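You operate a simulated robot arm through the tools that you are given. There is no shell and no other tool.

Carry out the task below with a simulated robot arm. There is one attempt and no reset: what you move stays moved.

Task
Set up the module on the job ticket: its volts, trim knob on low, latch locked, link in.
Fine: use the link of the bay's own colour; all bays stay off; the other module stays as it is.
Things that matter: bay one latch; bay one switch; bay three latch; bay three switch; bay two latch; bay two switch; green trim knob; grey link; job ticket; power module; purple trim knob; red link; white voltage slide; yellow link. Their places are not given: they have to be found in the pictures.

Only the result counts: the job must be done as asked and must still hold three seconds after the hand-in. Knocking over, shifting, dropping, spilling or breaking anything else fails it.

Robot
A 6-joint arm with a three-finger gripper, fixed in place. Base frame: the origin is at the foot of the arm, x ahead of it, y to its left, z up. Readings come in mm, rad, newtons and seconds.
Its first joint turns from -2.897 to 2.897 rad. Payload 4.89 kg.
The tool frame sits at the grasp point between the pads (the TCP): z along the fingers, y along the line on which they close. The tips reach 30 mm beyond it. The gripper opens to 164 mm. The gripper's body begins 125 mm behind the TCP.
Orientation is that of the tool frame in the base frame, as [roll, pitch, yaw] about the fixed x, y, z axes, in that order (R = Rz(yaw) Ry(pitch) Rx(roll)). With the fingers straight down and closing along the base's y, the tool's x points along the base's -x, its y along +y and its z along -z.

Tools
- The arm moves only by the tool apply_moves. Its argument "series" is text: rows parted by semicolons, each of 7 numbers parted by spaces: the shift along the base's x, y, z in mm, then the turn, a rotation vector about the base's x, y, z in rad, then the finger opening in mm, from 0 to 164. In form: tx ty tz rx ry rz gripper; .... A call has 1 to 20 rows; each row is the pose to reach, as a shift and turn from the pose commanded when the call began. Rows are played at 5 a second. More than 50 mm and 0.15 rad between two rows, or a gripper value outside its range, and nothing of the call is played. Where a pose cannot be reached the arm comes as near as it can. A force on the tool above 40 N (or 10 N above the force at the start of the call, whichever is more), or a blocked arm, ends the call early, and 0.2 s more pass. Each finger travels about 108 mm/s and halts on what it meets, pressing with about 24 N; the grip force reading is that of the motor and also rises with nothing between the fingers. The clock runs only during rows and for 0.2 s after the last one: add rows that repeat a pose to give the fingers time. The reply holds the time, the measured pose of the TCP, the force on the tool along the base axes, the opening and the grip force, in the units named above and with some noise, with the torque about the TCP (base axes, N m) and any sound that the robot's microphone picked up.
- Cameras (640 x 400 px; columns grow to the right, rows downward): "scene" is fixed at [219.1, 501.9, 1538.6]; the picture's right is [-0.64, -0.77, 0.00], its down [-0.58, 0.48, -0.66] and it looks along [0.50, -0.42, -0.75] (base axes); focal length 319 px, centre (320, 200). "wrist" rides on the gripper at [76, -2, -152] in the tool frame; the picture's right is [0.02, 1.00, 0.00], its down [-0.88, 0.02, -0.47] and it looks along [-0.47, 0.01, 0.88] (tool axes); focal length 247 px, centre (320, 200).
- get_image(camera): a new picture of that camera. The clock stands still meanwhile.
- slide_trunk(by): slides the trunk up (or, below 0, down) by that many mm; the arm rides with it, the base frame stays. It gives what a move gives, with no picture.
- point_at(camera, pixels): for up to 12 pixels [column, row] of the newest picture of that camera ("zoom" is the newest enlarged one), the place [x, y, z] in the base frame of the surface seen there, good to about 3 mm. The clock stands still meanwhile.
- zoom(camera, box): a new picture of the part [left, top, right, bottom] of that camera's present view, enlarged. The clock stands still meanwhile.
- finish_job(): hands the job in; it is judged then, once.

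Leave the gripper open and the arm clear of the work at the hand-in unless told otherwise.

The tools are called after ">>>" by a JSON object that holds its "method" and its "body". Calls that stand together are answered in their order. apply_moves: Moves the arm, as the interface text tells. Its arguments: {"type":"object","properties":{"series":{"type":"string"}},"required":["series"]} The other tools are called the same way: slide_trunk (by) slides the trunk up or down; get_image (camera) takes a picture; point_at (camera, pixels) gives the place of the surface under pixels of a picture; zoom (camera, box) takes an enlarged picture of a part of a camera's view; finish_job () hands the job in.

At the start:

```text
time: 0.0
position: [573.8, 264.7, 1159.5]
orientation: [-3.141, -0.001, -3.14]
wrist_force: [-0.1, 1.1, 0.3]
torque: [-0.05, 0.01, -0.02]
width: 163.7
grasp_force: 0.1
trunk travel left (down, up): [-175.0, 215.0]
```

scene: 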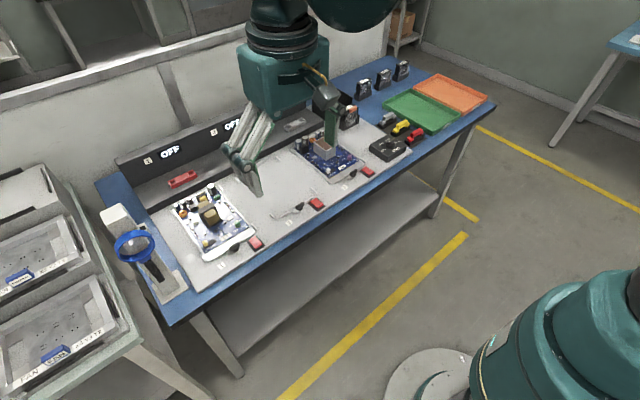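
wrist: 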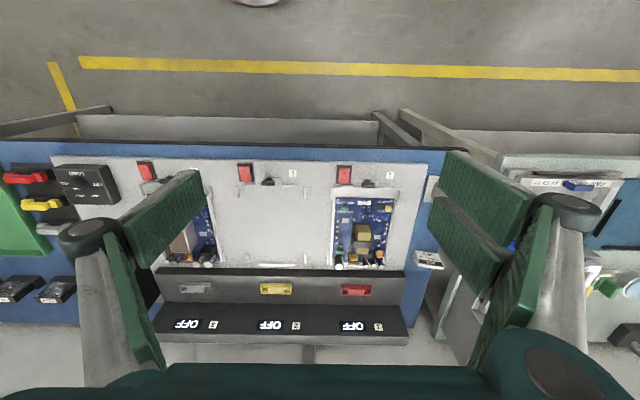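

I see a bench with a three-bay panel, two boards, displays reading OFF, red switches and coloured links. I'll zoom in on several parts to find the job ticket and the other items.

>>> {"method": "zoom", "body": {"camera": "scene", "box": [90, 100, 290, 300]}}

>>> {"method": "zoom", "body": {"camera": "scene", "box": [270, 50, 500, 230]}}

>>> {"method": "zoom", "body": {"camera": "wrist", "box": [320, 140, 480, 350]}}

>>> {"method": "zoom", "body": {"camera": "wrist", "box": [120, 140, 320, 350]}}

>>> {"method": "zoom", "body": {"camera": "wrist", "box": [0, 140, 160, 320]}}

```text
2.00 times, centred on (190, 200) of scene
```

zoom: 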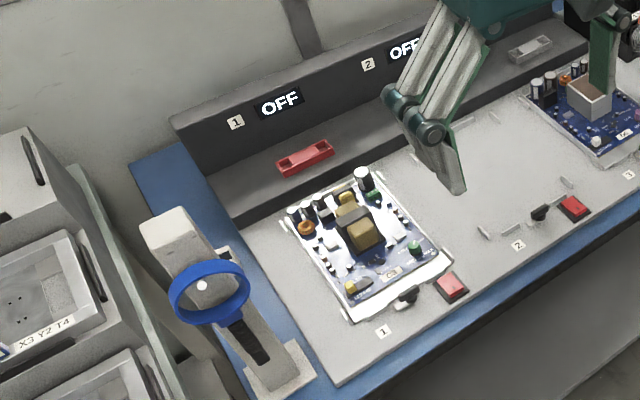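

```text
2.22 times, centred on (385, 140) of scene
```

zoom: 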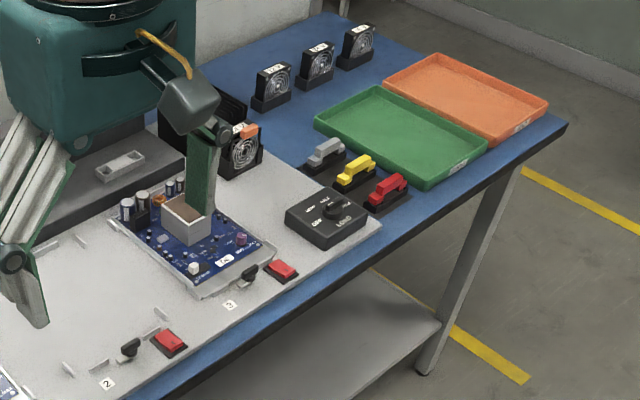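

```text
1.90 times, centred on (400, 245) of wrist
```

zoom: 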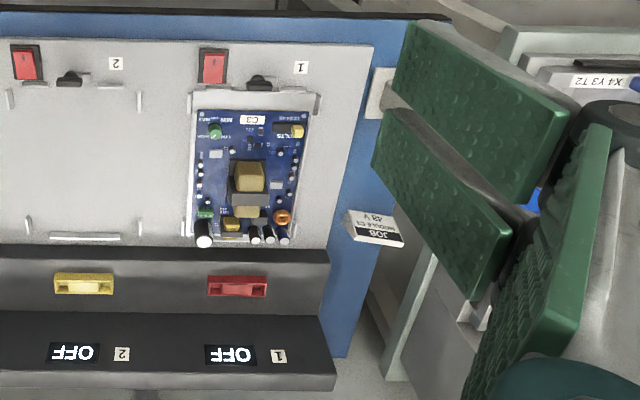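

```text
1.90 times, centred on (220, 245) of wrist
```

zoom: 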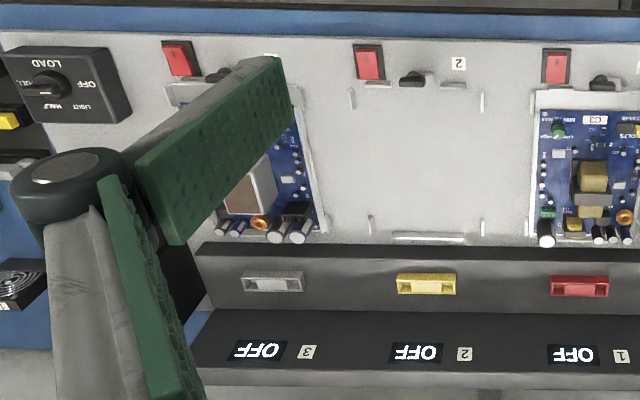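

```text
2.22 times, centred on (80, 230) of wrist
```

zoom: 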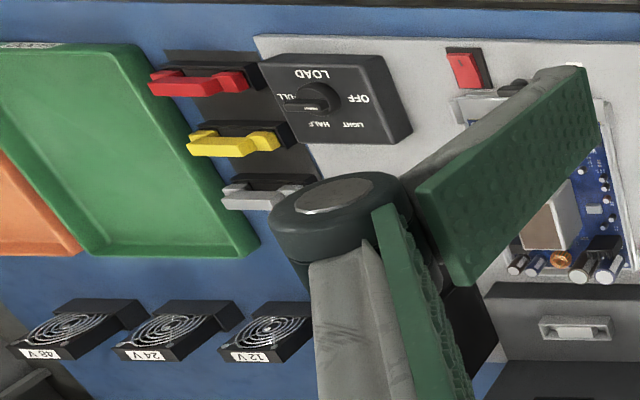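

The ticket reads something like "JOB / MODULE C? / 48 V". I'll zoom tighter on the ticket and on the labels of both modules.

>>> {"method": "zoom", "body": {"camera": "wrist", "box": [400, 240, 450, 275]}}

>>> {"method": "zoom", "body": {"camera": "wrist", "box": [328, 180, 408, 230]}}

>>> {"method": "zoom", "body": {"camera": "scene", "box": [165, 180, 275, 270]}}

>>> {"method": "zoom", "body": {"camera": "scene", "box": [290, 120, 390, 190]}}

```text
11.43 times, centred on (425, 258) of wrist
```

zoom: 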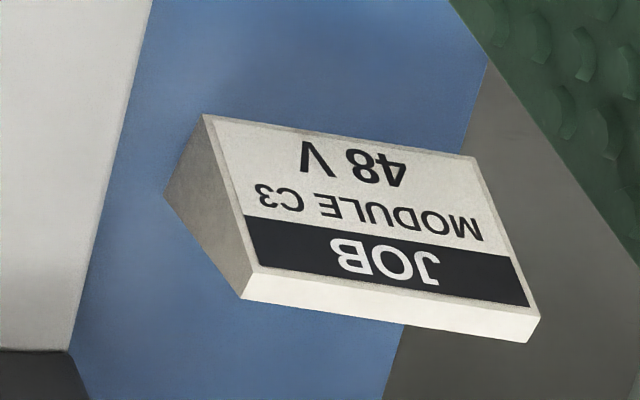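

```text
8.00 times, centred on (368, 205) of wrist
```

zoom: 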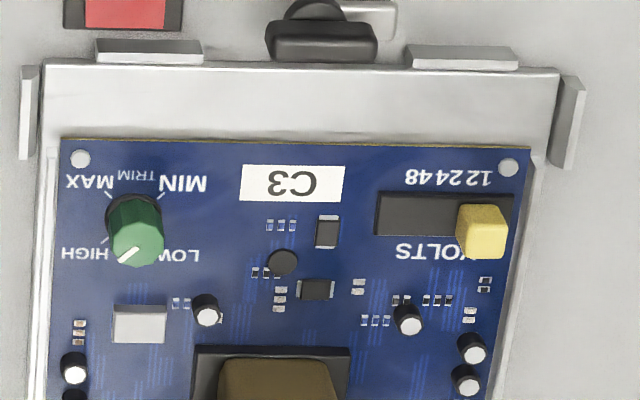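

```text
4.44 times, centred on (220, 225) of scene
```

zoom: 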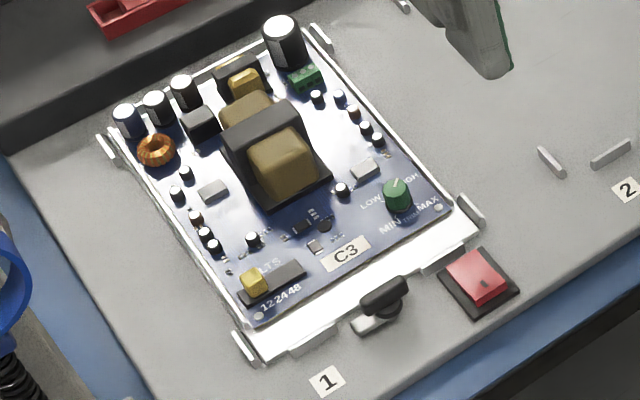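

```text
5.71 times, centred on (340, 155) of scene
```

zoom: 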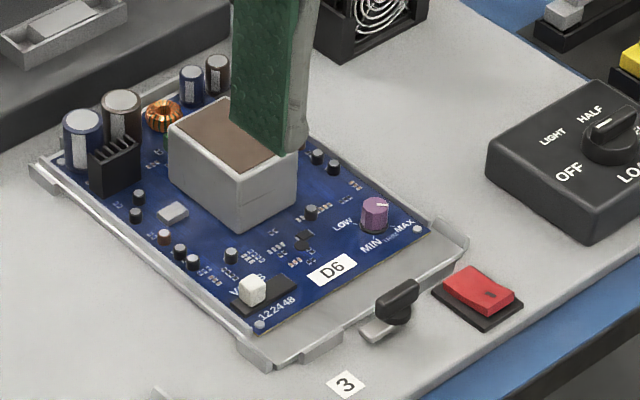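

The ticket asks for module C3 at 48 V. C3 is in bay one: yellow slide on 12, green knob apparently near HIGH, and the socket for that bay is red. I'll get 3D places for the key items from the wrist picture.

>>> {"method": "get_image", "body": {"camera": "wrist"}}

>>> {"method": "point_at", "body": {"camera": "wrist", "pixels": [[388, 208], [345, 209], [367, 182], [344, 172], [355, 290], [275, 290], [195, 289], [25, 178], [40, 205], [150, 172], [352, 326], [300, 200]]}}

```text
taken
```

wrist: 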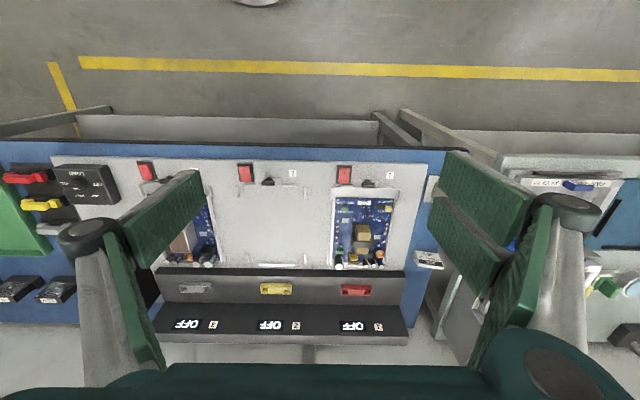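

```text
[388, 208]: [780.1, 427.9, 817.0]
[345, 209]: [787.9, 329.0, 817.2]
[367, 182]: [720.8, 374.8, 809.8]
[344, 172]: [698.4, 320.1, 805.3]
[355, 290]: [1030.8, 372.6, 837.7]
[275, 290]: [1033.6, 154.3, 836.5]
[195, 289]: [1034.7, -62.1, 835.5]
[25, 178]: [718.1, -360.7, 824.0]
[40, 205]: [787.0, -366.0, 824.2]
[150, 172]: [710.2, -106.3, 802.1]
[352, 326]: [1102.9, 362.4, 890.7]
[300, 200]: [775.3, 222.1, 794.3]
```

Next I'll look closely at the red socket, the links in their holders, and the latches.

>>> {"method": "zoom", "body": {"camera": "scene", "box": [150, 160, 220, 205]}}

>>> {"method": "zoom", "body": {"camera": "scene", "box": [370, 100, 440, 150]}}

>>> {"method": "zoom", "body": {"camera": "wrist", "box": [0, 155, 90, 225]}}

>>> {"method": "zoom", "body": {"camera": "wrist", "box": [330, 265, 410, 340]}}

```text
8.89 times, centred on (185, 182) of scene
```

zoom: 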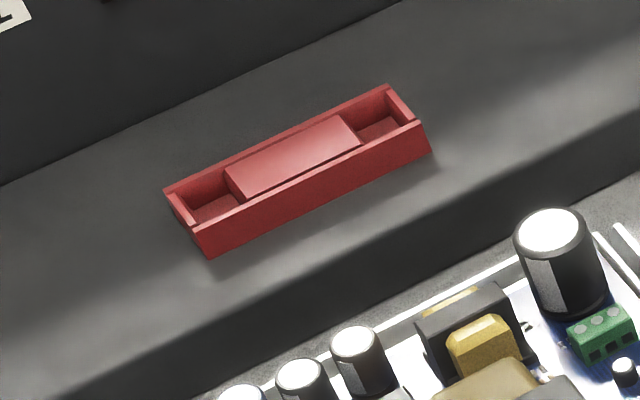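

```text
8.00 times, centred on (405, 125) of scene
```

zoom: 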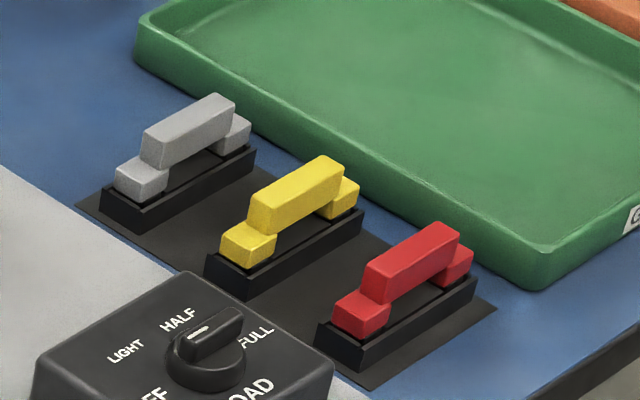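

```text
5.71 times, centred on (45, 190) of wrist
```

zoom: 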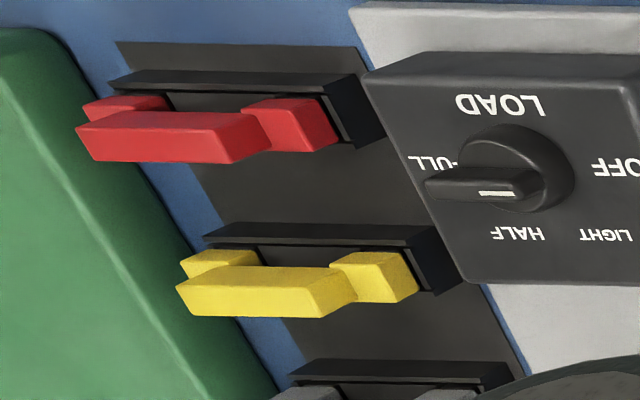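

```text
5.33 times, centred on (370, 302) of wrist
```

zoom: 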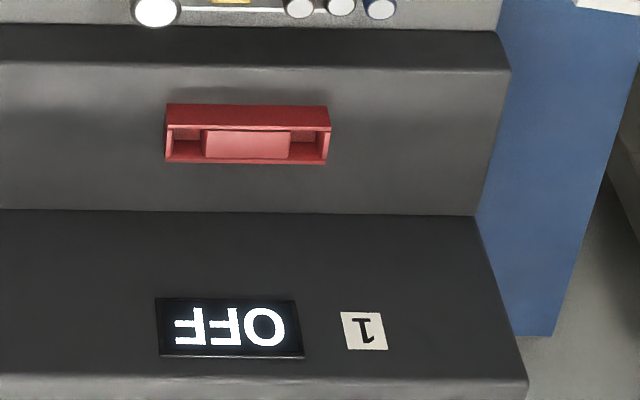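

The links have two feet and a raised bridge, and the sockets open upward on the console shelf. I'll move above bay one, TCP to about (650, 375, 1000), for a closer look.

>>> {"method": "apply_moves", "body": {"series": "15 22 -32 0 0 0 164; 30 44 -64 0 0 0 164; 46 66 -96 0 0 0 164; 61 88 -128 0 0 0 164; 76 110 -160 0 0 0 164; 76 110 -160 0 0 0 164"}}

>>> {"method": "get_image", "body": {"camera": "wrist"}}

>>> {"method": "get_image", "body": {"camera": "scene"}}

```text
time: 1.4
position: [648.5, 376.1, 998.5]
orientation: [3.142, 0.001, -3.141]
wrist_force: [1.1, 0.7, -0.3]
torque: [0.0, 0.05, -0.02]
width: 163.9
grasp_force: 0.2
trunk travel left (down, up): [-175.0, 215.0]
```

```text
taken
```

wrist: 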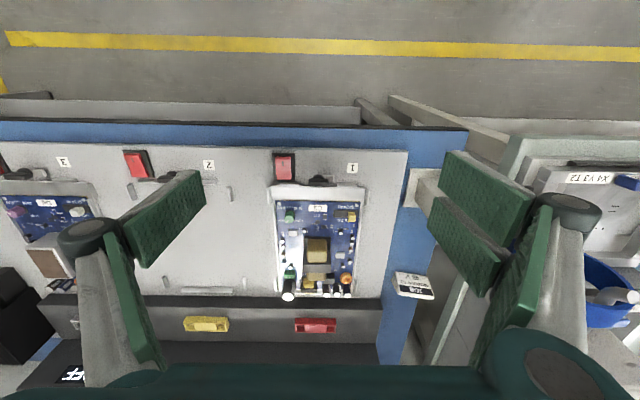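

```text
taken
```

scene: 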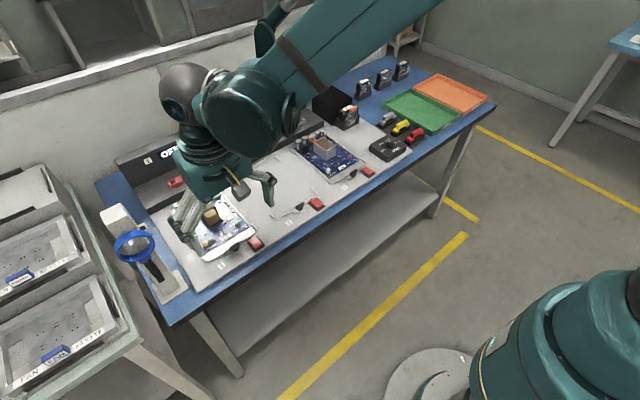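

I'm above bay one. I'll zoom on the knob, slide and latch, and take points on them.

>>> {"method": "zoom", "body": {"camera": "wrist", "box": [265, 145, 375, 235]}}

>>> {"method": "zoom", "body": {"camera": "wrist", "box": [0, 145, 150, 235]}}

>>> {"method": "zoom", "body": {"camera": "wrist", "box": [100, 140, 260, 210]}}

>>> {"method": "zoom", "body": {"camera": "wrist", "box": [265, 275, 375, 345]}}

```text
4.44 times, centred on (320, 190) of wrist
```

zoom: 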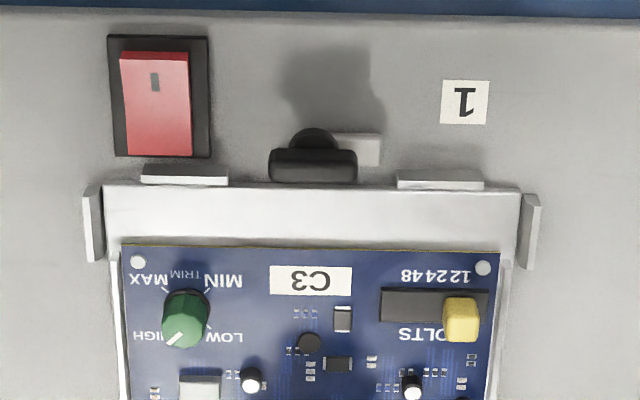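

```text
4.27 times, centred on (75, 190) of wrist
```

zoom: 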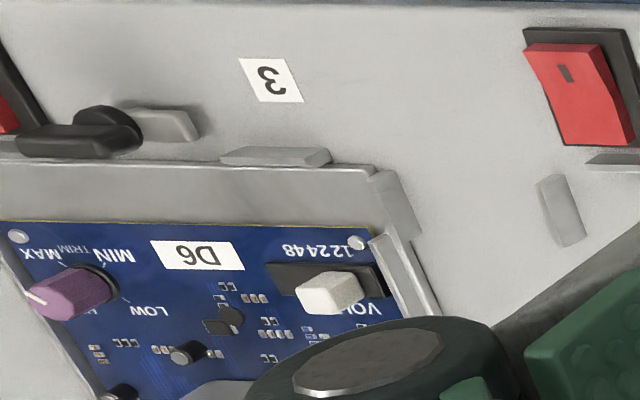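

```text
4.00 times, centred on (180, 175) of wrist
```

zoom: 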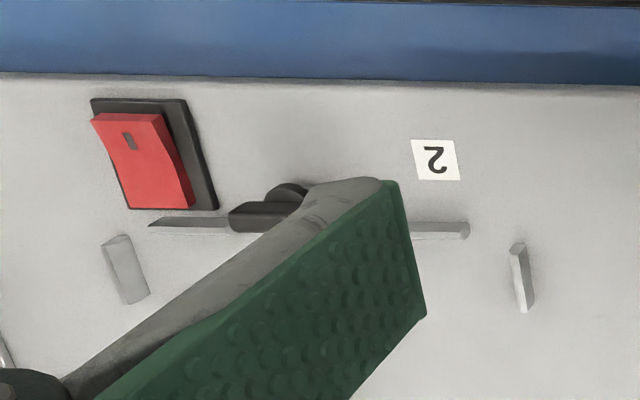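

```text
5.71 times, centred on (320, 310) of wrist
```

zoom: 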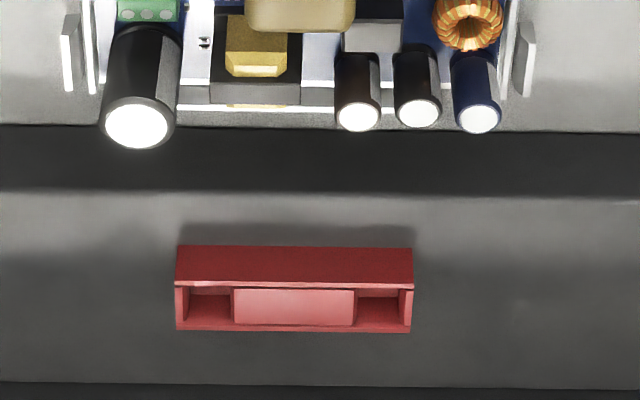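

I see the latch bar lies along y with its grey tongue pointing +y, so unlocked. The green pointer is at HIGH and the yellow slide at 12. I'll take precise points from an enlarged picture.

>>> {"method": "zoom", "body": {"camera": "wrist", "box": [265, 145, 375, 235]}}

>>> {"method": "point_at", "body": {"camera": "zoom", "pixels": [[187, 325], [178, 338], [185, 295], [230, 310], [460, 310], [460, 330], [400, 305], [313, 165], [312, 135], [365, 150], [312, 215], [440, 178]]}}

>>> {"method": "point_at", "body": {"camera": "zoom", "pixels": [[155, 90], [155, 140], [280, 165], [348, 165], [330, 180], [310, 280], [90, 220], [110, 300], [530, 220], [185, 175], [250, 380], [200, 388]]}}

>>> {"method": "point_at", "body": {"camera": "scene", "pixels": [[135, 230], [117, 245], [135, 262], [153, 245], [118, 213], [155, 272], [175, 300], [110, 208], [128, 208]]}}

```text
4.44 times, centred on (320, 190) of wrist
```

zoom: 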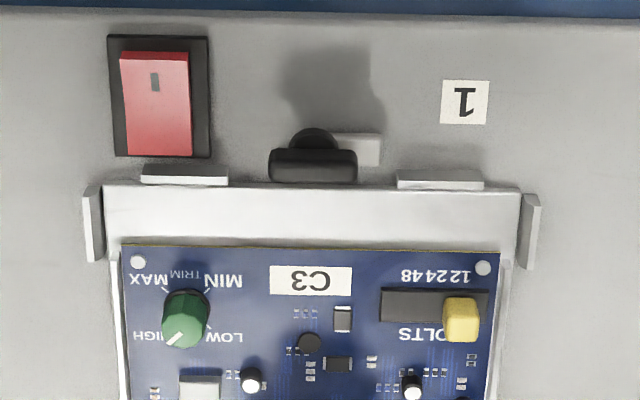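

```text
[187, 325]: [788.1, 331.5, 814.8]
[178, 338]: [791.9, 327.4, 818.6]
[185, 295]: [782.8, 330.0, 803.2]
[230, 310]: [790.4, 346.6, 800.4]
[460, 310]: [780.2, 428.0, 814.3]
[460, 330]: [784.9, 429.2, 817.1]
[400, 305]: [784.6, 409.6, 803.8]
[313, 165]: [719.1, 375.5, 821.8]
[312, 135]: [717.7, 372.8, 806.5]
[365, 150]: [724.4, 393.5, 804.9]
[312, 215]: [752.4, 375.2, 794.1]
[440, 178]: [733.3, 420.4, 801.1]
```

```text
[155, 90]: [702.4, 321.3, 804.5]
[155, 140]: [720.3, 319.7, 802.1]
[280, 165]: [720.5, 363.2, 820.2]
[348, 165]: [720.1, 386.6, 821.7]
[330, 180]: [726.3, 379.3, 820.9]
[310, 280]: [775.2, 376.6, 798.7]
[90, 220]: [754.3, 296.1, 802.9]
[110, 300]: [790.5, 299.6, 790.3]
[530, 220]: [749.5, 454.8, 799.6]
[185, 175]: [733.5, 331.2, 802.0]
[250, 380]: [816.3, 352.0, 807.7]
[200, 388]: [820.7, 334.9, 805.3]
```

```text
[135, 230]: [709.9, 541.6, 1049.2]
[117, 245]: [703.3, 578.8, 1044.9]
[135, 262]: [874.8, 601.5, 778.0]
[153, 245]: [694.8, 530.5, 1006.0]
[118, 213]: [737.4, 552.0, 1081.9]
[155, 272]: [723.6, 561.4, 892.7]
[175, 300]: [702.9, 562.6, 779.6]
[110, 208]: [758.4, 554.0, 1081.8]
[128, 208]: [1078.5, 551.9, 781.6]
```

The magnifier stands at y about 530–600 and up to z about 1080, so I keep away from it. Now I'll take the slot ends and the socket geometry.

>>> {"method": "point_at", "body": {"camera": "zoom", "pixels": [[384, 315], [384, 295], [486, 296], [446, 320], [476, 320], [462, 300], [462, 338], [168, 320], [206, 320], [410, 277], [436, 277], [463, 277]]}}

>>> {"method": "zoom", "body": {"camera": "wrist", "box": [265, 275, 375, 345]}}

>>> {"method": "point_at", "body": {"camera": "zoom", "pixels": [[178, 286], [411, 286], [178, 328], [410, 330], [294, 308], [210, 306], [380, 310], [294, 285], [294, 328], [294, 265], [100, 300], [500, 360]]}}

```text
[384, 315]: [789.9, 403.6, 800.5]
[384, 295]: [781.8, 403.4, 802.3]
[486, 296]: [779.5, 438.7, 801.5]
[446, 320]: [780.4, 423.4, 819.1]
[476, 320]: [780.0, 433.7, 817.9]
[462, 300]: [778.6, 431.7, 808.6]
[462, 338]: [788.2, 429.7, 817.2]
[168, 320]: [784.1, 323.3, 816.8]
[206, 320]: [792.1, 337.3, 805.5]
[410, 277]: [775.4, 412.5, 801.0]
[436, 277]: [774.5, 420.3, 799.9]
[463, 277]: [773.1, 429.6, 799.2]
```

```text
5.71 times, centred on (320, 310) of wrist
```

zoom: 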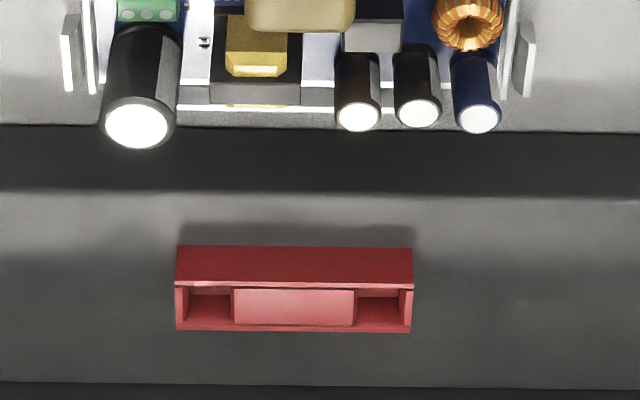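

```text
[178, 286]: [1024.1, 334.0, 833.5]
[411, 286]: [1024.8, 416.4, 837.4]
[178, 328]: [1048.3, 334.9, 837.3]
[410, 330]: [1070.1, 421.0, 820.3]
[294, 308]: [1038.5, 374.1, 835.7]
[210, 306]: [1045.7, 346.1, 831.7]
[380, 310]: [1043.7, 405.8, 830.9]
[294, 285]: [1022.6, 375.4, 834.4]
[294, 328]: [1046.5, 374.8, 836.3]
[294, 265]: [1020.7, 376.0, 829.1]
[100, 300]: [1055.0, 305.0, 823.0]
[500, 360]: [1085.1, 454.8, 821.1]
```

The socket spans x≈1022–1048, y≈334–416, with its top at z≈836. That is about 1100 mm from the base axis, so before doing anything else I'll test the reach at a safe height (z≈1000).

>>> {"method": "apply_moves", "body": {"series": "48 0 0 0 0 0 100; 96 0 0 0 0 0 100; 144 0 0 0 0 0 100; 192 0 0 0 0 0 100; 240 0 0 0 0 0 100; 288 0 0 0 0 0 100; 336 0 0 0 0 0 100; 384 0 0 0 0 0 100; 384 0 0 0 0 0 100; 384 0 0 0 0 0 100"}}

```text
time: 3.6
position: [1031.6, 373.9, 1002.3]
orientation: [-3.141, 0.0, 3.14]
wrist_force: [0.2, -0.6, -0.9]
torque: [-0.05, 0.09, 0.02]
width: 99.9
grasp_force: 0.1
trunk travel left (down, up): [-175.0, 215.0]
```

Reached at z≈1000. I'll look at the pictures here for panel clearance before testing lower.

>>> {"method": "get_image", "body": {"camera": "scene"}}

>>> {"method": "get_image", "body": {"camera": "wrist"}}

>>> {"method": "point_at", "body": {"camera": "scene", "pixels": [[118, 160], [150, 148], [170, 143], [125, 178]]}}

```text
taken
```

scene: 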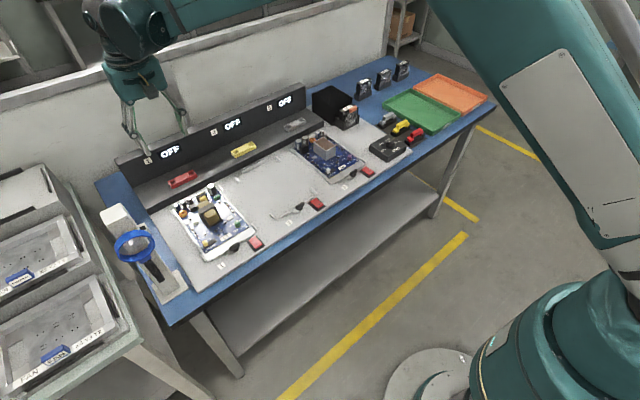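

```text
taken
```

wrist: 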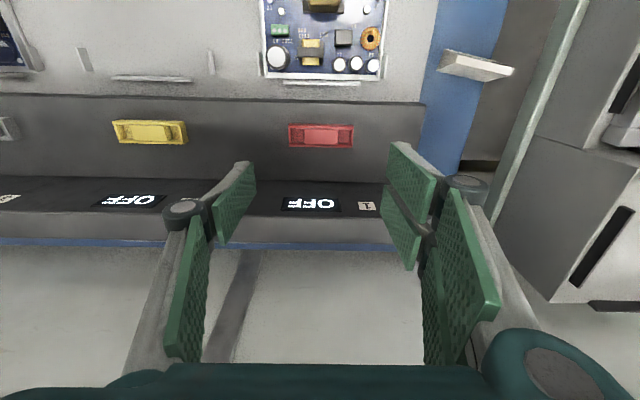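

```text
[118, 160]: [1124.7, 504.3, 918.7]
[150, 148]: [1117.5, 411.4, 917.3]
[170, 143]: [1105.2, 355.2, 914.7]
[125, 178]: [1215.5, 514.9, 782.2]
```

The panel top is at z≈918, x≈1095–1125, leaving room. I'll test going lower to TCP z≈895 here with the fingers in their present direction.

>>> {"method": "apply_moves", "body": {"series": "3 1 -40 0 0 0 60; 3 1 -80 0 0 0 60; 3 1 -105 0 0 0 60; 3 1 -105 0 0 0 60; 3 1 -105 0 0 0 60"}}

```text
time: 4.8
position: [1034.3, 374.4, 895.1]
orientation: [3.141, 0.001, -3.14]
wrist_force: [0.5, 1.0, 0.0]
torque: [0.01, 0.06, -0.02]
width: 60.0
grasp_force: 0.1
trunk travel left (down, up): [-175.0, 215.0]
```

Reachable. I'll take a close wrist view of the socket here.

>>> {"method": "get_image", "body": {"camera": "wrist"}}

>>> {"method": "zoom", "body": {"camera": "wrist", "box": [250, 80, 390, 180]}}

```text
taken
```

wrist: 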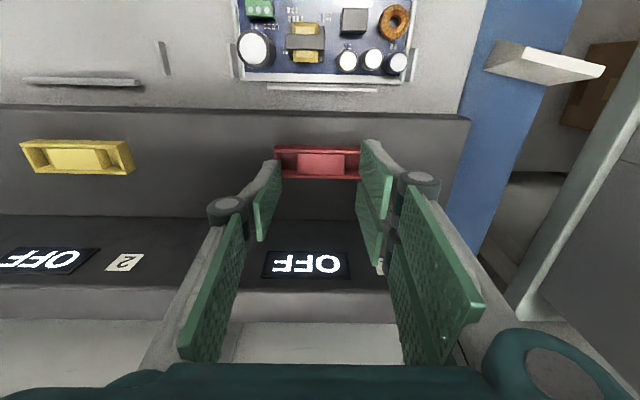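

```text
4.00 times, centred on (320, 130) of wrist
```

zoom: 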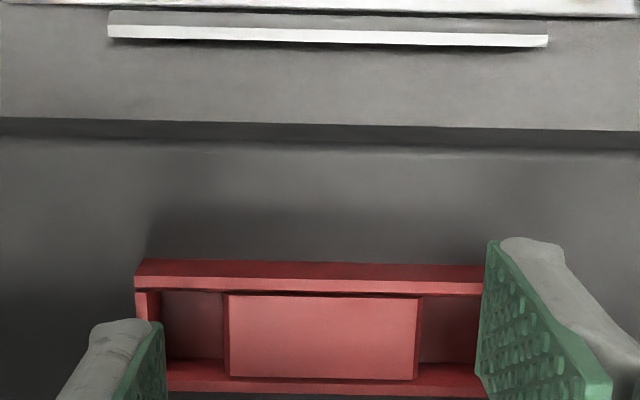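

I'll take accurate socket points from this enlarged view.

>>> {"method": "point_at", "body": {"camera": "zoom", "pixels": [[140, 278], [300, 284], [470, 288], [322, 300], [322, 335], [322, 372], [232, 335], [415, 335], [195, 330], [450, 330], [300, 390], [300, 268]]}}

>>> {"method": "point_at", "body": {"camera": "zoom", "pixels": [[135, 265], [480, 268], [139, 300], [157, 310], [222, 320], [422, 325], [300, 397], [180, 375], [450, 375], [300, 200]]}}

```text
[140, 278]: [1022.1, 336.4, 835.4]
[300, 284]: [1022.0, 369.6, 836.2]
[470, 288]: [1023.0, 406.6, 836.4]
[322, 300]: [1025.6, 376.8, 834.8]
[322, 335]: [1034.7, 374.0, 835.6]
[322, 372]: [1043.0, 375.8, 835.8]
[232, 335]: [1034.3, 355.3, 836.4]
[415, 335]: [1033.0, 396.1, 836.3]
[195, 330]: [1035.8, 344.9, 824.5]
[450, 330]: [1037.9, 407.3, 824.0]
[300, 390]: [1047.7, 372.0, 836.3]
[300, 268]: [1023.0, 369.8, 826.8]
```

```text
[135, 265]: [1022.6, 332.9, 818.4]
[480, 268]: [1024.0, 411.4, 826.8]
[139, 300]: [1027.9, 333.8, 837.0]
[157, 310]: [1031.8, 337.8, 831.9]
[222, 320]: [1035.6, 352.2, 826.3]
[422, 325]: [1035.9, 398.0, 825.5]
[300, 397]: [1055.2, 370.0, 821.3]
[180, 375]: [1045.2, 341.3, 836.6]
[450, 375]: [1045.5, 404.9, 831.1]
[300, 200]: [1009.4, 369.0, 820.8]
```

Socket centre is about (1034.7, 375, top 836), with a pocket floor near 824.5. Next comes the yellow voltage slide: I rise, then move above it at (785, 429) while turning the tool +90° so the fingers close along x.

>>> {"method": "apply_moves", "body": {"series": "0 0 45 0 0 0 60; 0 0 90 0 0 0 60; -20 4 105 0 0 0.13 60; -41 9 105 0 0 0.26 60; -62 13 105 0 0 0.39 60; -83 18 105 0 0 0.52 60; -104 22 105 0 0 0.65 60; -125 27 105 0 0 0.78 60; -146 31 105 0 0 0.91 60; -167 36 105 0 0 1.04 60; -188 40 105 0 0 1.17 60; -209 45 105 0 0 1.31 60; -230 49 105 0 0 1.44 60; -250 54 105 0 0 1.5708 60; -250 54 105 0 0 1.5708 60; -250 54 105 0 0 1.5708 60"}}

>>> {"method": "get_image", "body": {"camera": "wrist"}}

>>> {"method": "get_image", "body": {"camera": "scene"}}

```text
time: 8.2
position: [783.3, 428.2, 1002.4]
orientation: [-3.141, 0.001, -1.569]
wrist_force: [-0.4, -0.2, 0.5]
torque: [0.03, -0.07, 0.0]
width: 60.0
grasp_force: 0.0
trunk travel left (down, up): [-175.0, 215.0]
```

```text
taken
```

wrist: 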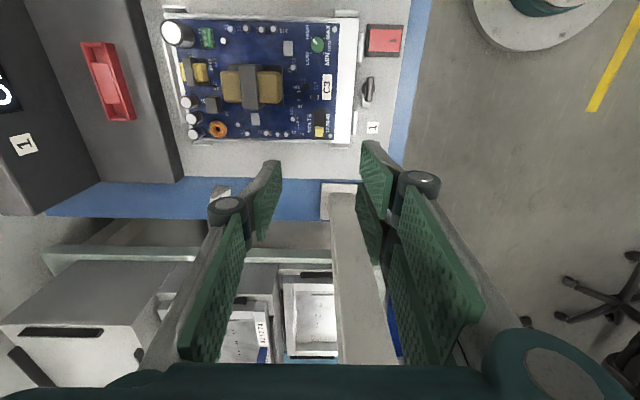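

```text
taken
```

scene: 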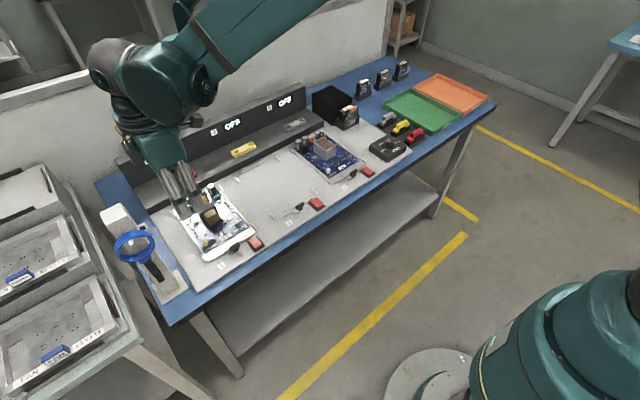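

This view (image right = −x, down = +y) shows the board well. I'll zoom on the slide, knob and latch for a second set of points.

>>> {"method": "zoom", "body": {"camera": "wrist", "box": [280, 15, 410, 145]}}

```text
3.08 times, centred on (345, 80) of wrist
```

zoom: 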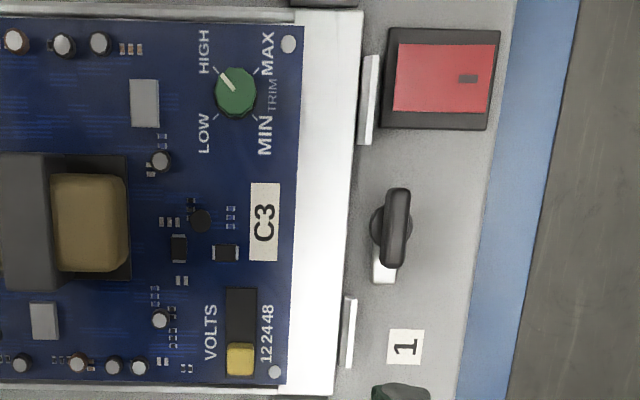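

Clear: knob pointer on HIGH, slide on 12. I'll take points.

>>> {"method": "point_at", "body": {"camera": "zoom", "pixels": [[241, 360], [241, 343], [241, 376], [228, 360], [253, 360], [240, 290], [242, 335], [240, 92], [222, 92], [254, 92], [240, 72], [240, 115]]}}

>>> {"method": "point_at", "body": {"camera": "zoom", "pixels": [[394, 230], [386, 230], [405, 230], [396, 192], [396, 264], [374, 222], [383, 270], [383, 283], [350, 225], [330, 225], [370, 100], [160, 160]]}}

```text
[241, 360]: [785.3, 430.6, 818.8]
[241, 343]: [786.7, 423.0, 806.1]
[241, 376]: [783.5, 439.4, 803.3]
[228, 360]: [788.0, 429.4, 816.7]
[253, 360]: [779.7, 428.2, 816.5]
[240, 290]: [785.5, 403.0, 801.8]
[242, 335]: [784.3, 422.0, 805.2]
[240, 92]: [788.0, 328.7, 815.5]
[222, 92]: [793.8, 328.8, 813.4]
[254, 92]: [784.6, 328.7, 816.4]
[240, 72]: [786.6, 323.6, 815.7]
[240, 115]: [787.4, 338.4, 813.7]
```

```text
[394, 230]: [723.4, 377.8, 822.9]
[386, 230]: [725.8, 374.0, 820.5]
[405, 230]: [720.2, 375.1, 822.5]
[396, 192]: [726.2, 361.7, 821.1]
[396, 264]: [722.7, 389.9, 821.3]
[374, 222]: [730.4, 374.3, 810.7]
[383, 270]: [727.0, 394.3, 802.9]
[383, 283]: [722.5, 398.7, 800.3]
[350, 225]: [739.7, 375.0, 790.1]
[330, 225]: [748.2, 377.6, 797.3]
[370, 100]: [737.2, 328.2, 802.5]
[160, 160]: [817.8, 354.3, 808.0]
```

Slide centre ≈ (784.5, 429.5), top z≈818. I narrow the fingers to 26 mm and descend to tips just above the slide (TCP z≈852), then check.

>>> {"method": "apply_moves", "body": {"series": "1 1 -40 0 0 0 40; 1 1 -80 0 0 0 26; 1 1 -120 0 0 0 26; 1 1 -150 0 0 0 26; 1 1 -150 0 0 0 26; 1 1 -150 0 0 0 26"}}

>>> {"method": "get_image", "body": {"camera": "wrist"}}

>>> {"method": "zoom", "body": {"camera": "wrist", "box": [260, 100, 380, 220]}}

>>> {"method": "zoom", "body": {"camera": "scene", "box": [90, 180, 270, 290]}}

```text
time: 9.6
position: [788.3, 433.9, 850.3]
orientation: [-3.141, -0.001, -1.569]
wrist_force: [-0.5, -0.5, 0.0]
torque: [-0.03, 0.06, 0.02]
width: 26.1
grasp_force: 0.1
trunk travel left (down, up): [-175.0, 215.0]
```

```text
taken
```

wrist: 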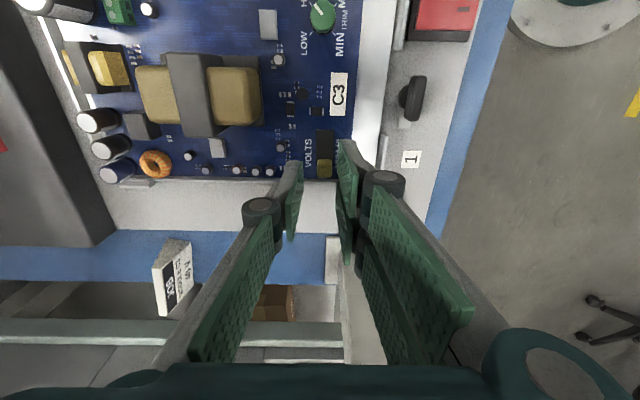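

```text
3.33 times, centred on (320, 160) of wrist
```

zoom: 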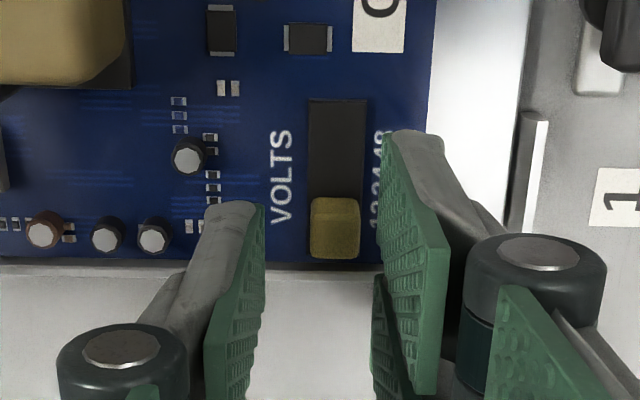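

```text
3.56 times, centred on (180, 235) of scene
```

zoom: 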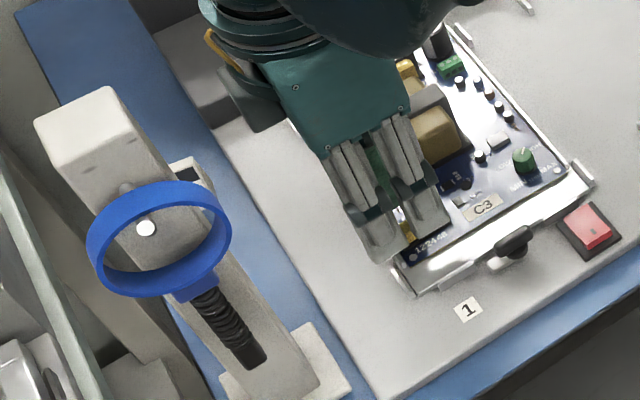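

The slide sits between the open fingers. The reading (788.3, 433.9) differs from what I expected, so I'll hold still a moment to re-read it.

>>> {"method": "apply_moves", "body": {"series": "0 0 0 0 0 0 26; 0 0 0 0 0 0 26"}}

>>> {"method": "apply_moves", "body": {"series": "0 0 0 0 0 0 26; 0 0 0 0 0 0 26"}}

```text
time: 10.2
position: [787.8, 433.6, 851.2]
orientation: [-3.141, 0.0, -1.571]
wrist_force: [0.9, 0.4, -0.9]
torque: [0.02, -0.01, 0.03]
width: 25.9
grasp_force: 0.0
trunk travel left (down, up): [-175.0, 215.0]
```

```text
time: 10.8
position: [788.4, 433.3, 849.7]
orientation: [3.141, -0.002, -1.57]
wrist_force: [-0.6, 0.6, -0.2]
torque: [0.02, 0.0, 0.0]
width: 26.3
grasp_force: 0.2
trunk travel left (down, up): [-175.0, 215.0]
```

The reading is steady at (788, 433.5, 850). I shift −3.3 in x and −4 in y, then check again.

>>> {"method": "apply_moves", "body": {"series": "-3 -4 0 0 0 0 26; -3 -4 0 0 0 0 26; -3 -4 0 0 0 0 26"}}

>>> {"method": "zoom", "body": {"camera": "wrist", "box": [260, 100, 380, 220]}}

>>> {"method": "point_at", "body": {"camera": "zoom", "pixels": [[335, 240], [335, 215], [312, 240], [358, 240], [262, 215], [385, 150], [335, 110]]}}

```text
time: 11.6
position: [783.4, 428.7, 849.3]
orientation: [-3.141, 0.001, -1.57]
wrist_force: [0.8, -0.1, 0.9]
torque: [0.02, 0.01, -0.02]
width: 26.0
grasp_force: 0.1
trunk travel left (down, up): [-175.0, 215.0]
```

```text
3.33 times, centred on (320, 160) of wrist
```

zoom: 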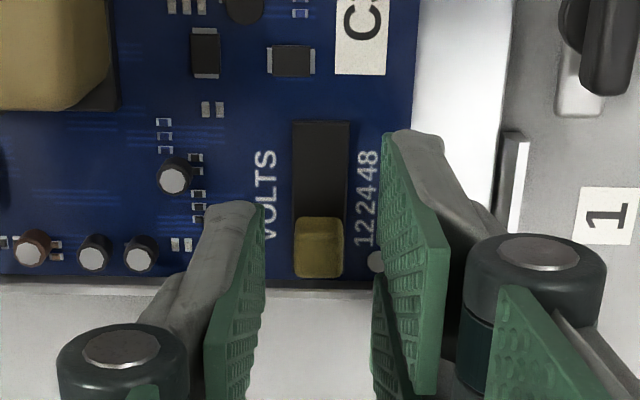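

```text
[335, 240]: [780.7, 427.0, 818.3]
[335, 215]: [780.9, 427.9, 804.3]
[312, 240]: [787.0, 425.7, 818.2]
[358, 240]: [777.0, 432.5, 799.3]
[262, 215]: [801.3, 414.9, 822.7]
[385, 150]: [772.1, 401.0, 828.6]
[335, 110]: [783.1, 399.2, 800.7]
```

The gripper turns out to have one finger on the left and a pair on the right in this view; the slide is now centred between them. I lower to TCP z≈838 and close gently on the slide.

>>> {"method": "apply_moves", "body": {"series": "0 0.5 -6 0 0 0 26; 0 0.5 -12 0 0 0 26; 0 0.5 -12 0 0 0 26; 0 0.5 -12 0 0 0 16; 0 0.5 -12 0 0 0 16"}}

>>> {"method": "zoom", "body": {"camera": "wrist", "box": [260, 100, 380, 220]}}

```text
time: 12.8
position: [784.3, 430.0, 839.2]
orientation: [-3.142, -0.001, -1.573]
wrist_force: [0.5, 1.0, 0.0]
torque: [-0.02, -0.03, 0.02]
width: 16.2
grasp_force: 0.2
trunk travel left (down, up): [-175.0, 215.0]
```

```text
3.33 times, centred on (320, 160) of wrist
```

zoom: 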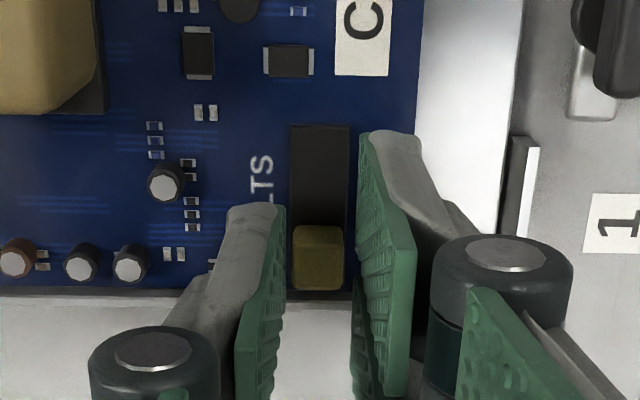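

The slide is neatly between the pads. I close and let the fingers settle on it.

>>> {"method": "apply_moves", "body": {"series": "0 0 0 0 0 0 8; 0 0 0 0 0 0 8; 0 0 0 0 0 0 8"}}

```text
time: 13.6
position: [783.6, 430.0, 838.5]
orientation: [3.141, 0.0, -1.57]
wrist_force: [0.9, -1.3, -0.2]
torque: [-0.02, -0.04, -0.02]
width: 11.4
grasp_force: 24.3
trunk travel left (down, up): [-175.0, 215.0]
```

Gripped at 11.4 mm. Now I drag toward −y by 17 mm in small steps.

>>> {"method": "apply_moves", "body": {"series": "0 -3 0 0 0 0 8; 0 -6 0 0 0 0 8; 0 -9 0 0 0 0 8; 0 -12 0 0 0 0 8; 0 -15 0 0 0 0 8; 0 -17 0 0 0 0 8; 0 -17 0 0 0 0 8; 0 -17 0 0 0 0 8"}}

>>> {"method": "zoom", "body": {"camera": "wrist", "box": [260, 100, 380, 220]}}

```text
time: 15.4
position: [783.9, 411.1, 837.3]
orientation: [3.141, 0.001, -1.569]
wrist_force: [20.5, 5.3, 23.6]
torque: [0.21, -0.54, 0.0]
width: 11.3
grasp_force: 23.9
trunk travel left (down, up): [-175.0, 215.0]
```

```text
3.33 times, centred on (320, 160) of wrist
```

zoom: 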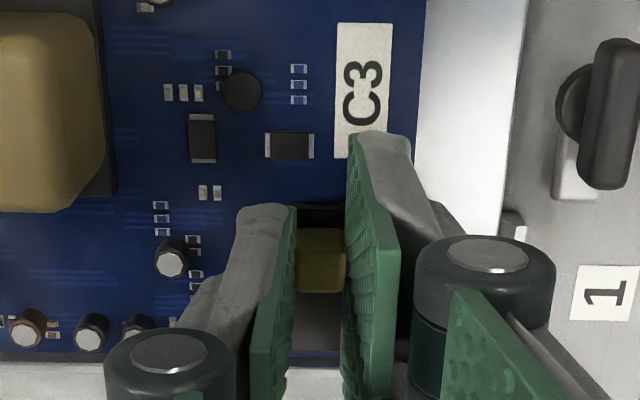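

The slide moved to the far end of its slot; some side load shows (20 N in x, 24 N in z). I release gently and look.

>>> {"method": "apply_moves", "body": {"series": "0 0 0 0 0 0 14; 0 0 0 0 0 0 24; 0 0 0 0 0 0 24; 0 0 10 0 0 0 24; 0 0 25 0 0 0 24; 0 0 25 0 0 0 24"}}

>>> {"method": "zoom", "body": {"camera": "wrist", "box": [260, 100, 380, 220]}}

```text
time: 16.8
position: [784.9, 411.3, 862.4]
orientation: [3.141, -0.001, -1.572]
wrist_force: [-0.3, -0.4, -0.5]
torque: [-0.01, 0.0, 0.03]
width: 23.8
grasp_force: 0.2
trunk travel left (down, up): [-175.0, 215.0]
```

```text
3.33 times, centred on (320, 160) of wrist
```

zoom: 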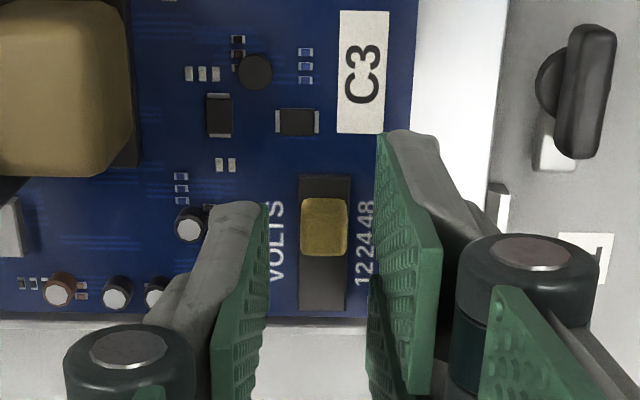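

I measure where the slide now is, relative to its slot and labels.

>>> {"method": "point_at", "body": {"camera": "zoom", "pixels": [[323, 227], [323, 203], [323, 252], [323, 180], [323, 305], [323, 193], [366, 212], [366, 245], [366, 275], [306, 227], [343, 227]]}}

>>> {"method": "zoom", "body": {"camera": "scene", "box": [165, 200, 265, 270]}}

```text
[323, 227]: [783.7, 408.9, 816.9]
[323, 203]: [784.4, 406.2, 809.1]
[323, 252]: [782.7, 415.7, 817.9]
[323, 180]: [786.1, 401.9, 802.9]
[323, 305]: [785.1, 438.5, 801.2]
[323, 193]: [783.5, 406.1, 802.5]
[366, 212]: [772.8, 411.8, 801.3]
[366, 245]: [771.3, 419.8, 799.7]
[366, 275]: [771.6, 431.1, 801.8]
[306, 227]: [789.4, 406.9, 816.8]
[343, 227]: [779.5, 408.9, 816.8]
```

```text
5.71 times, centred on (215, 235) of scene
```

zoom: 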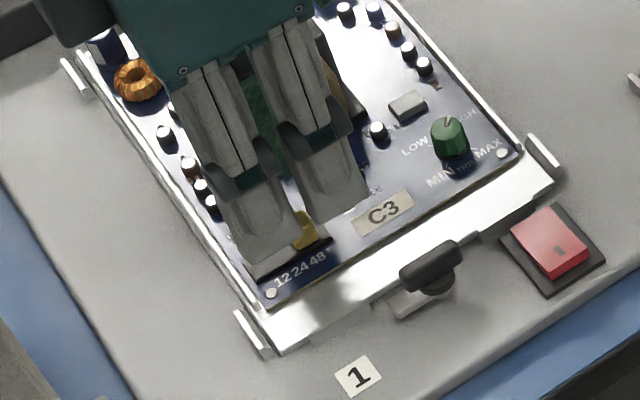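

The slide now sits at y≈411, at the 48 label. Next is the green knob at about (788, 330.5), top z≈818. I rise, turn back −90° and move above the knob, opening 34 mm.

>>> {"method": "apply_moves", "body": {"series": "0 0 40 0 0 0 34; 0 -7 50 0 0 -0.13 34; 0 -14 50 0 0 -0.26 34; 1 -21 50 0 0 -0.39 34; 1 -28 50 0 0 -0.52 34; 1 -35 50 0 0 -0.65 34; 2 -42 50 0 0 -0.78 34; 2 -49 50 0 0 -0.91 34; 2 -56 50 0 0 -1.04 34; 3 -63 50 0 0 -1.17 34; 3 -70 50 0 0 -1.31 34; 3 -76 50 0 0 -1.44 34; 3 -81 50 0 0 -1.5708 34; 3 -81 50 0 0 -1.5708 34; 3 -81 50 0 0 -1.5708 34; 3 -81 50 0 0 -1.5708 34"}}

>>> {"method": "get_image", "body": {"camera": "wrist"}}

>>> {"method": "zoom", "body": {"camera": "wrist", "box": [250, 70, 410, 170]}}

```text
time: 20.2
position: [785.6, 329.4, 912.6]
orientation: [-3.141, 0.0, -3.141]
wrist_force: [0.4, -0.5, -0.3]
torque: [0.0, -0.01, -0.01]
width: 34.0
grasp_force: 0.0
trunk travel left (down, up): [-175.0, 215.0]
```

```text
taken
```

wrist: 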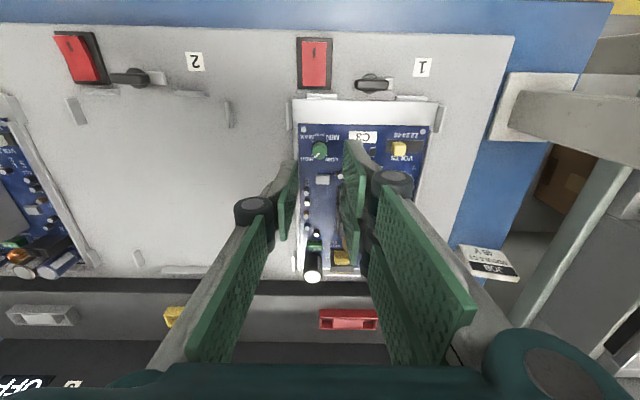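

```text
4.00 times, centred on (330, 120) of wrist
```

zoom: 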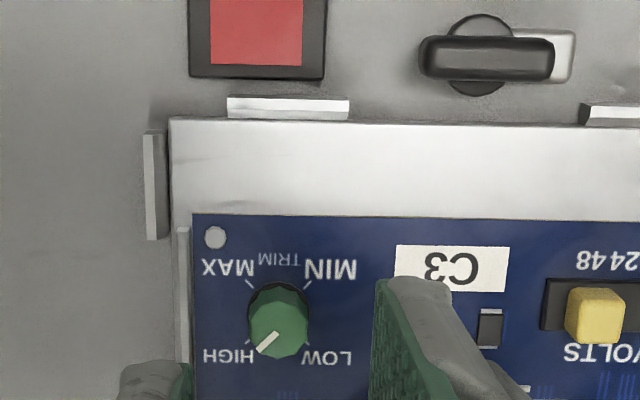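

The slide lines up with 48. The knob pointer is on the HIGH tick. I'll measure the knob from here.

>>> {"method": "point_at", "body": {"camera": "zoom", "pixels": [[278, 325], [252, 325], [304, 325], [278, 300], [278, 350], [308, 343], [250, 285], [307, 285], [480, 60], [434, 60], [540, 60], [560, 60]]}}

>>> {"method": "apply_moves", "body": {"series": "0 0 0 0 0 0 34; 0 0 0 0 0 0 34"}}

```text
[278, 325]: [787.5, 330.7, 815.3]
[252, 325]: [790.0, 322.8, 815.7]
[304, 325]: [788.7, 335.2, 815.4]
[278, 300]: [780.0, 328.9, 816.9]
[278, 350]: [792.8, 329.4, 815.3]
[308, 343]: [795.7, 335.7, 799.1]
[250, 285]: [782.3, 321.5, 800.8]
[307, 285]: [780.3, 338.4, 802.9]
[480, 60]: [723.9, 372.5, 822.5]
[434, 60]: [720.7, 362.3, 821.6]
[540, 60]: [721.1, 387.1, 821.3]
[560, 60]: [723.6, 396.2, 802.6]
```

```text
time: 20.8
position: [786.9, 330.2, 913.3]
orientation: [-3.141, -0.001, 3.141]
wrist_force: [-0.2, -0.4, 0.8]
torque: [-0.01, -0.03, -0.04]
width: 34.2
grasp_force: 0.0
trunk travel left (down, up): [-175.0, 215.0]
```

The knob centre is about (787.3, 329.8), top z≈816.5, and the tool is right above it. I descend to TCP z≈852 and re-check.

>>> {"method": "apply_moves", "body": {"series": "0 0 -30 0 0 0 34; 0 0 -60 0 0 0 34; 0 0 -60 0 0 0 34; 0 0 -60 0 0 0 34"}}

>>> {"method": "zoom", "body": {"camera": "wrist", "box": [240, 110, 400, 210]}}

>>> {"method": "zoom", "body": {"camera": "scene", "box": [165, 190, 285, 270]}}

```text
time: 21.8
position: [785.6, 328.6, 853.3]
orientation: [-3.141, 0.002, 3.141]
wrist_force: [0.4, 0.0, -0.2]
torque: [-0.02, 0.01, 0.02]
width: 33.9
grasp_force: 0.1
trunk travel left (down, up): [-175.0, 215.0]
```

```text
4.00 times, centred on (320, 160) of wrist
```

zoom: 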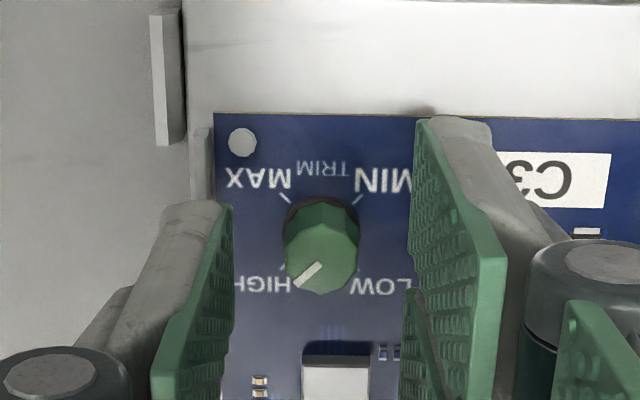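

```text
5.00 times, centred on (225, 230) of scene
```

zoom: 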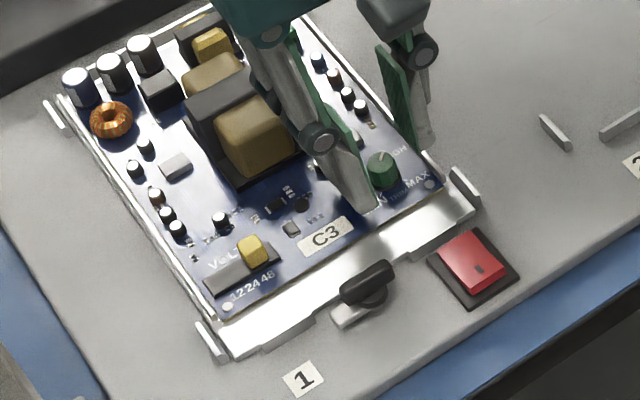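

Aligned. I lower to TCP z≈841 with a small +1.5 x correction and close on the knob.

>>> {"method": "apply_moves", "body": {"series": "1.5 0.6 -6 0 0 0 34; 1.5 0.6 -12 0 0 0 34; 1.5 0.6 -12 0 0 0 24; 1.5 0.6 -12 0 0 0 18; 1.5 0.6 -12 0 0 0 10; 1.5 0.6 -12 0 0 0 10; 1.5 0.6 -12 0 0 0 10"}}

>>> {"method": "zoom", "body": {"camera": "wrist", "box": [240, 110, 400, 210]}}

```text
time: 23.4
position: [787.0, 331.3, 840.4]
orientation: [3.141, 0.0, 3.141]
wrist_force: [1.4, -22.0, 0.4]
torque: [-0.67, -0.08, 0.01]
width: 14.5
grasp_force: 23.5
trunk travel left (down, up): [-175.0, 215.0]
```

```text
4.00 times, centred on (320, 160) of wrist
```

zoom: 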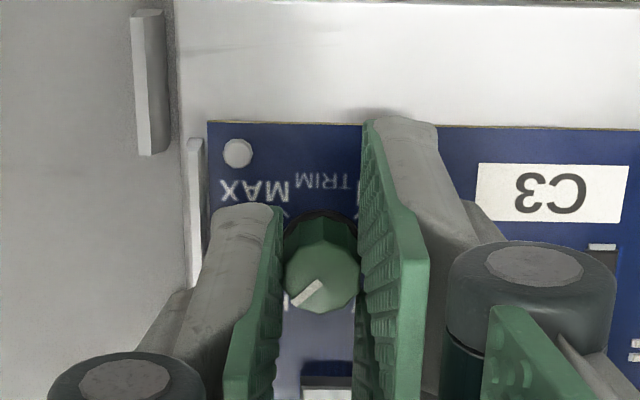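

Gripped at 14.5 mm, but a −22 N side load says the tool sits slightly too far +y. I nudge −1 mm in y to balance.

>>> {"method": "apply_moves", "body": {"series": "0 -0.5 0 0 0 0 10; 0 -1 0 0 0 0 10; 0 -1 0 0 0 0 10"}}

```text
time: 24.2
position: [787.7, 329.8, 841.0]
orientation: [3.14, -0.001, -3.141]
wrist_force: [0.0, -3.8, -0.7]
torque: [-0.1, 0.04, 0.04]
width: 14.3
grasp_force: 24.1
trunk travel left (down, up): [-175.0, 215.0]
```

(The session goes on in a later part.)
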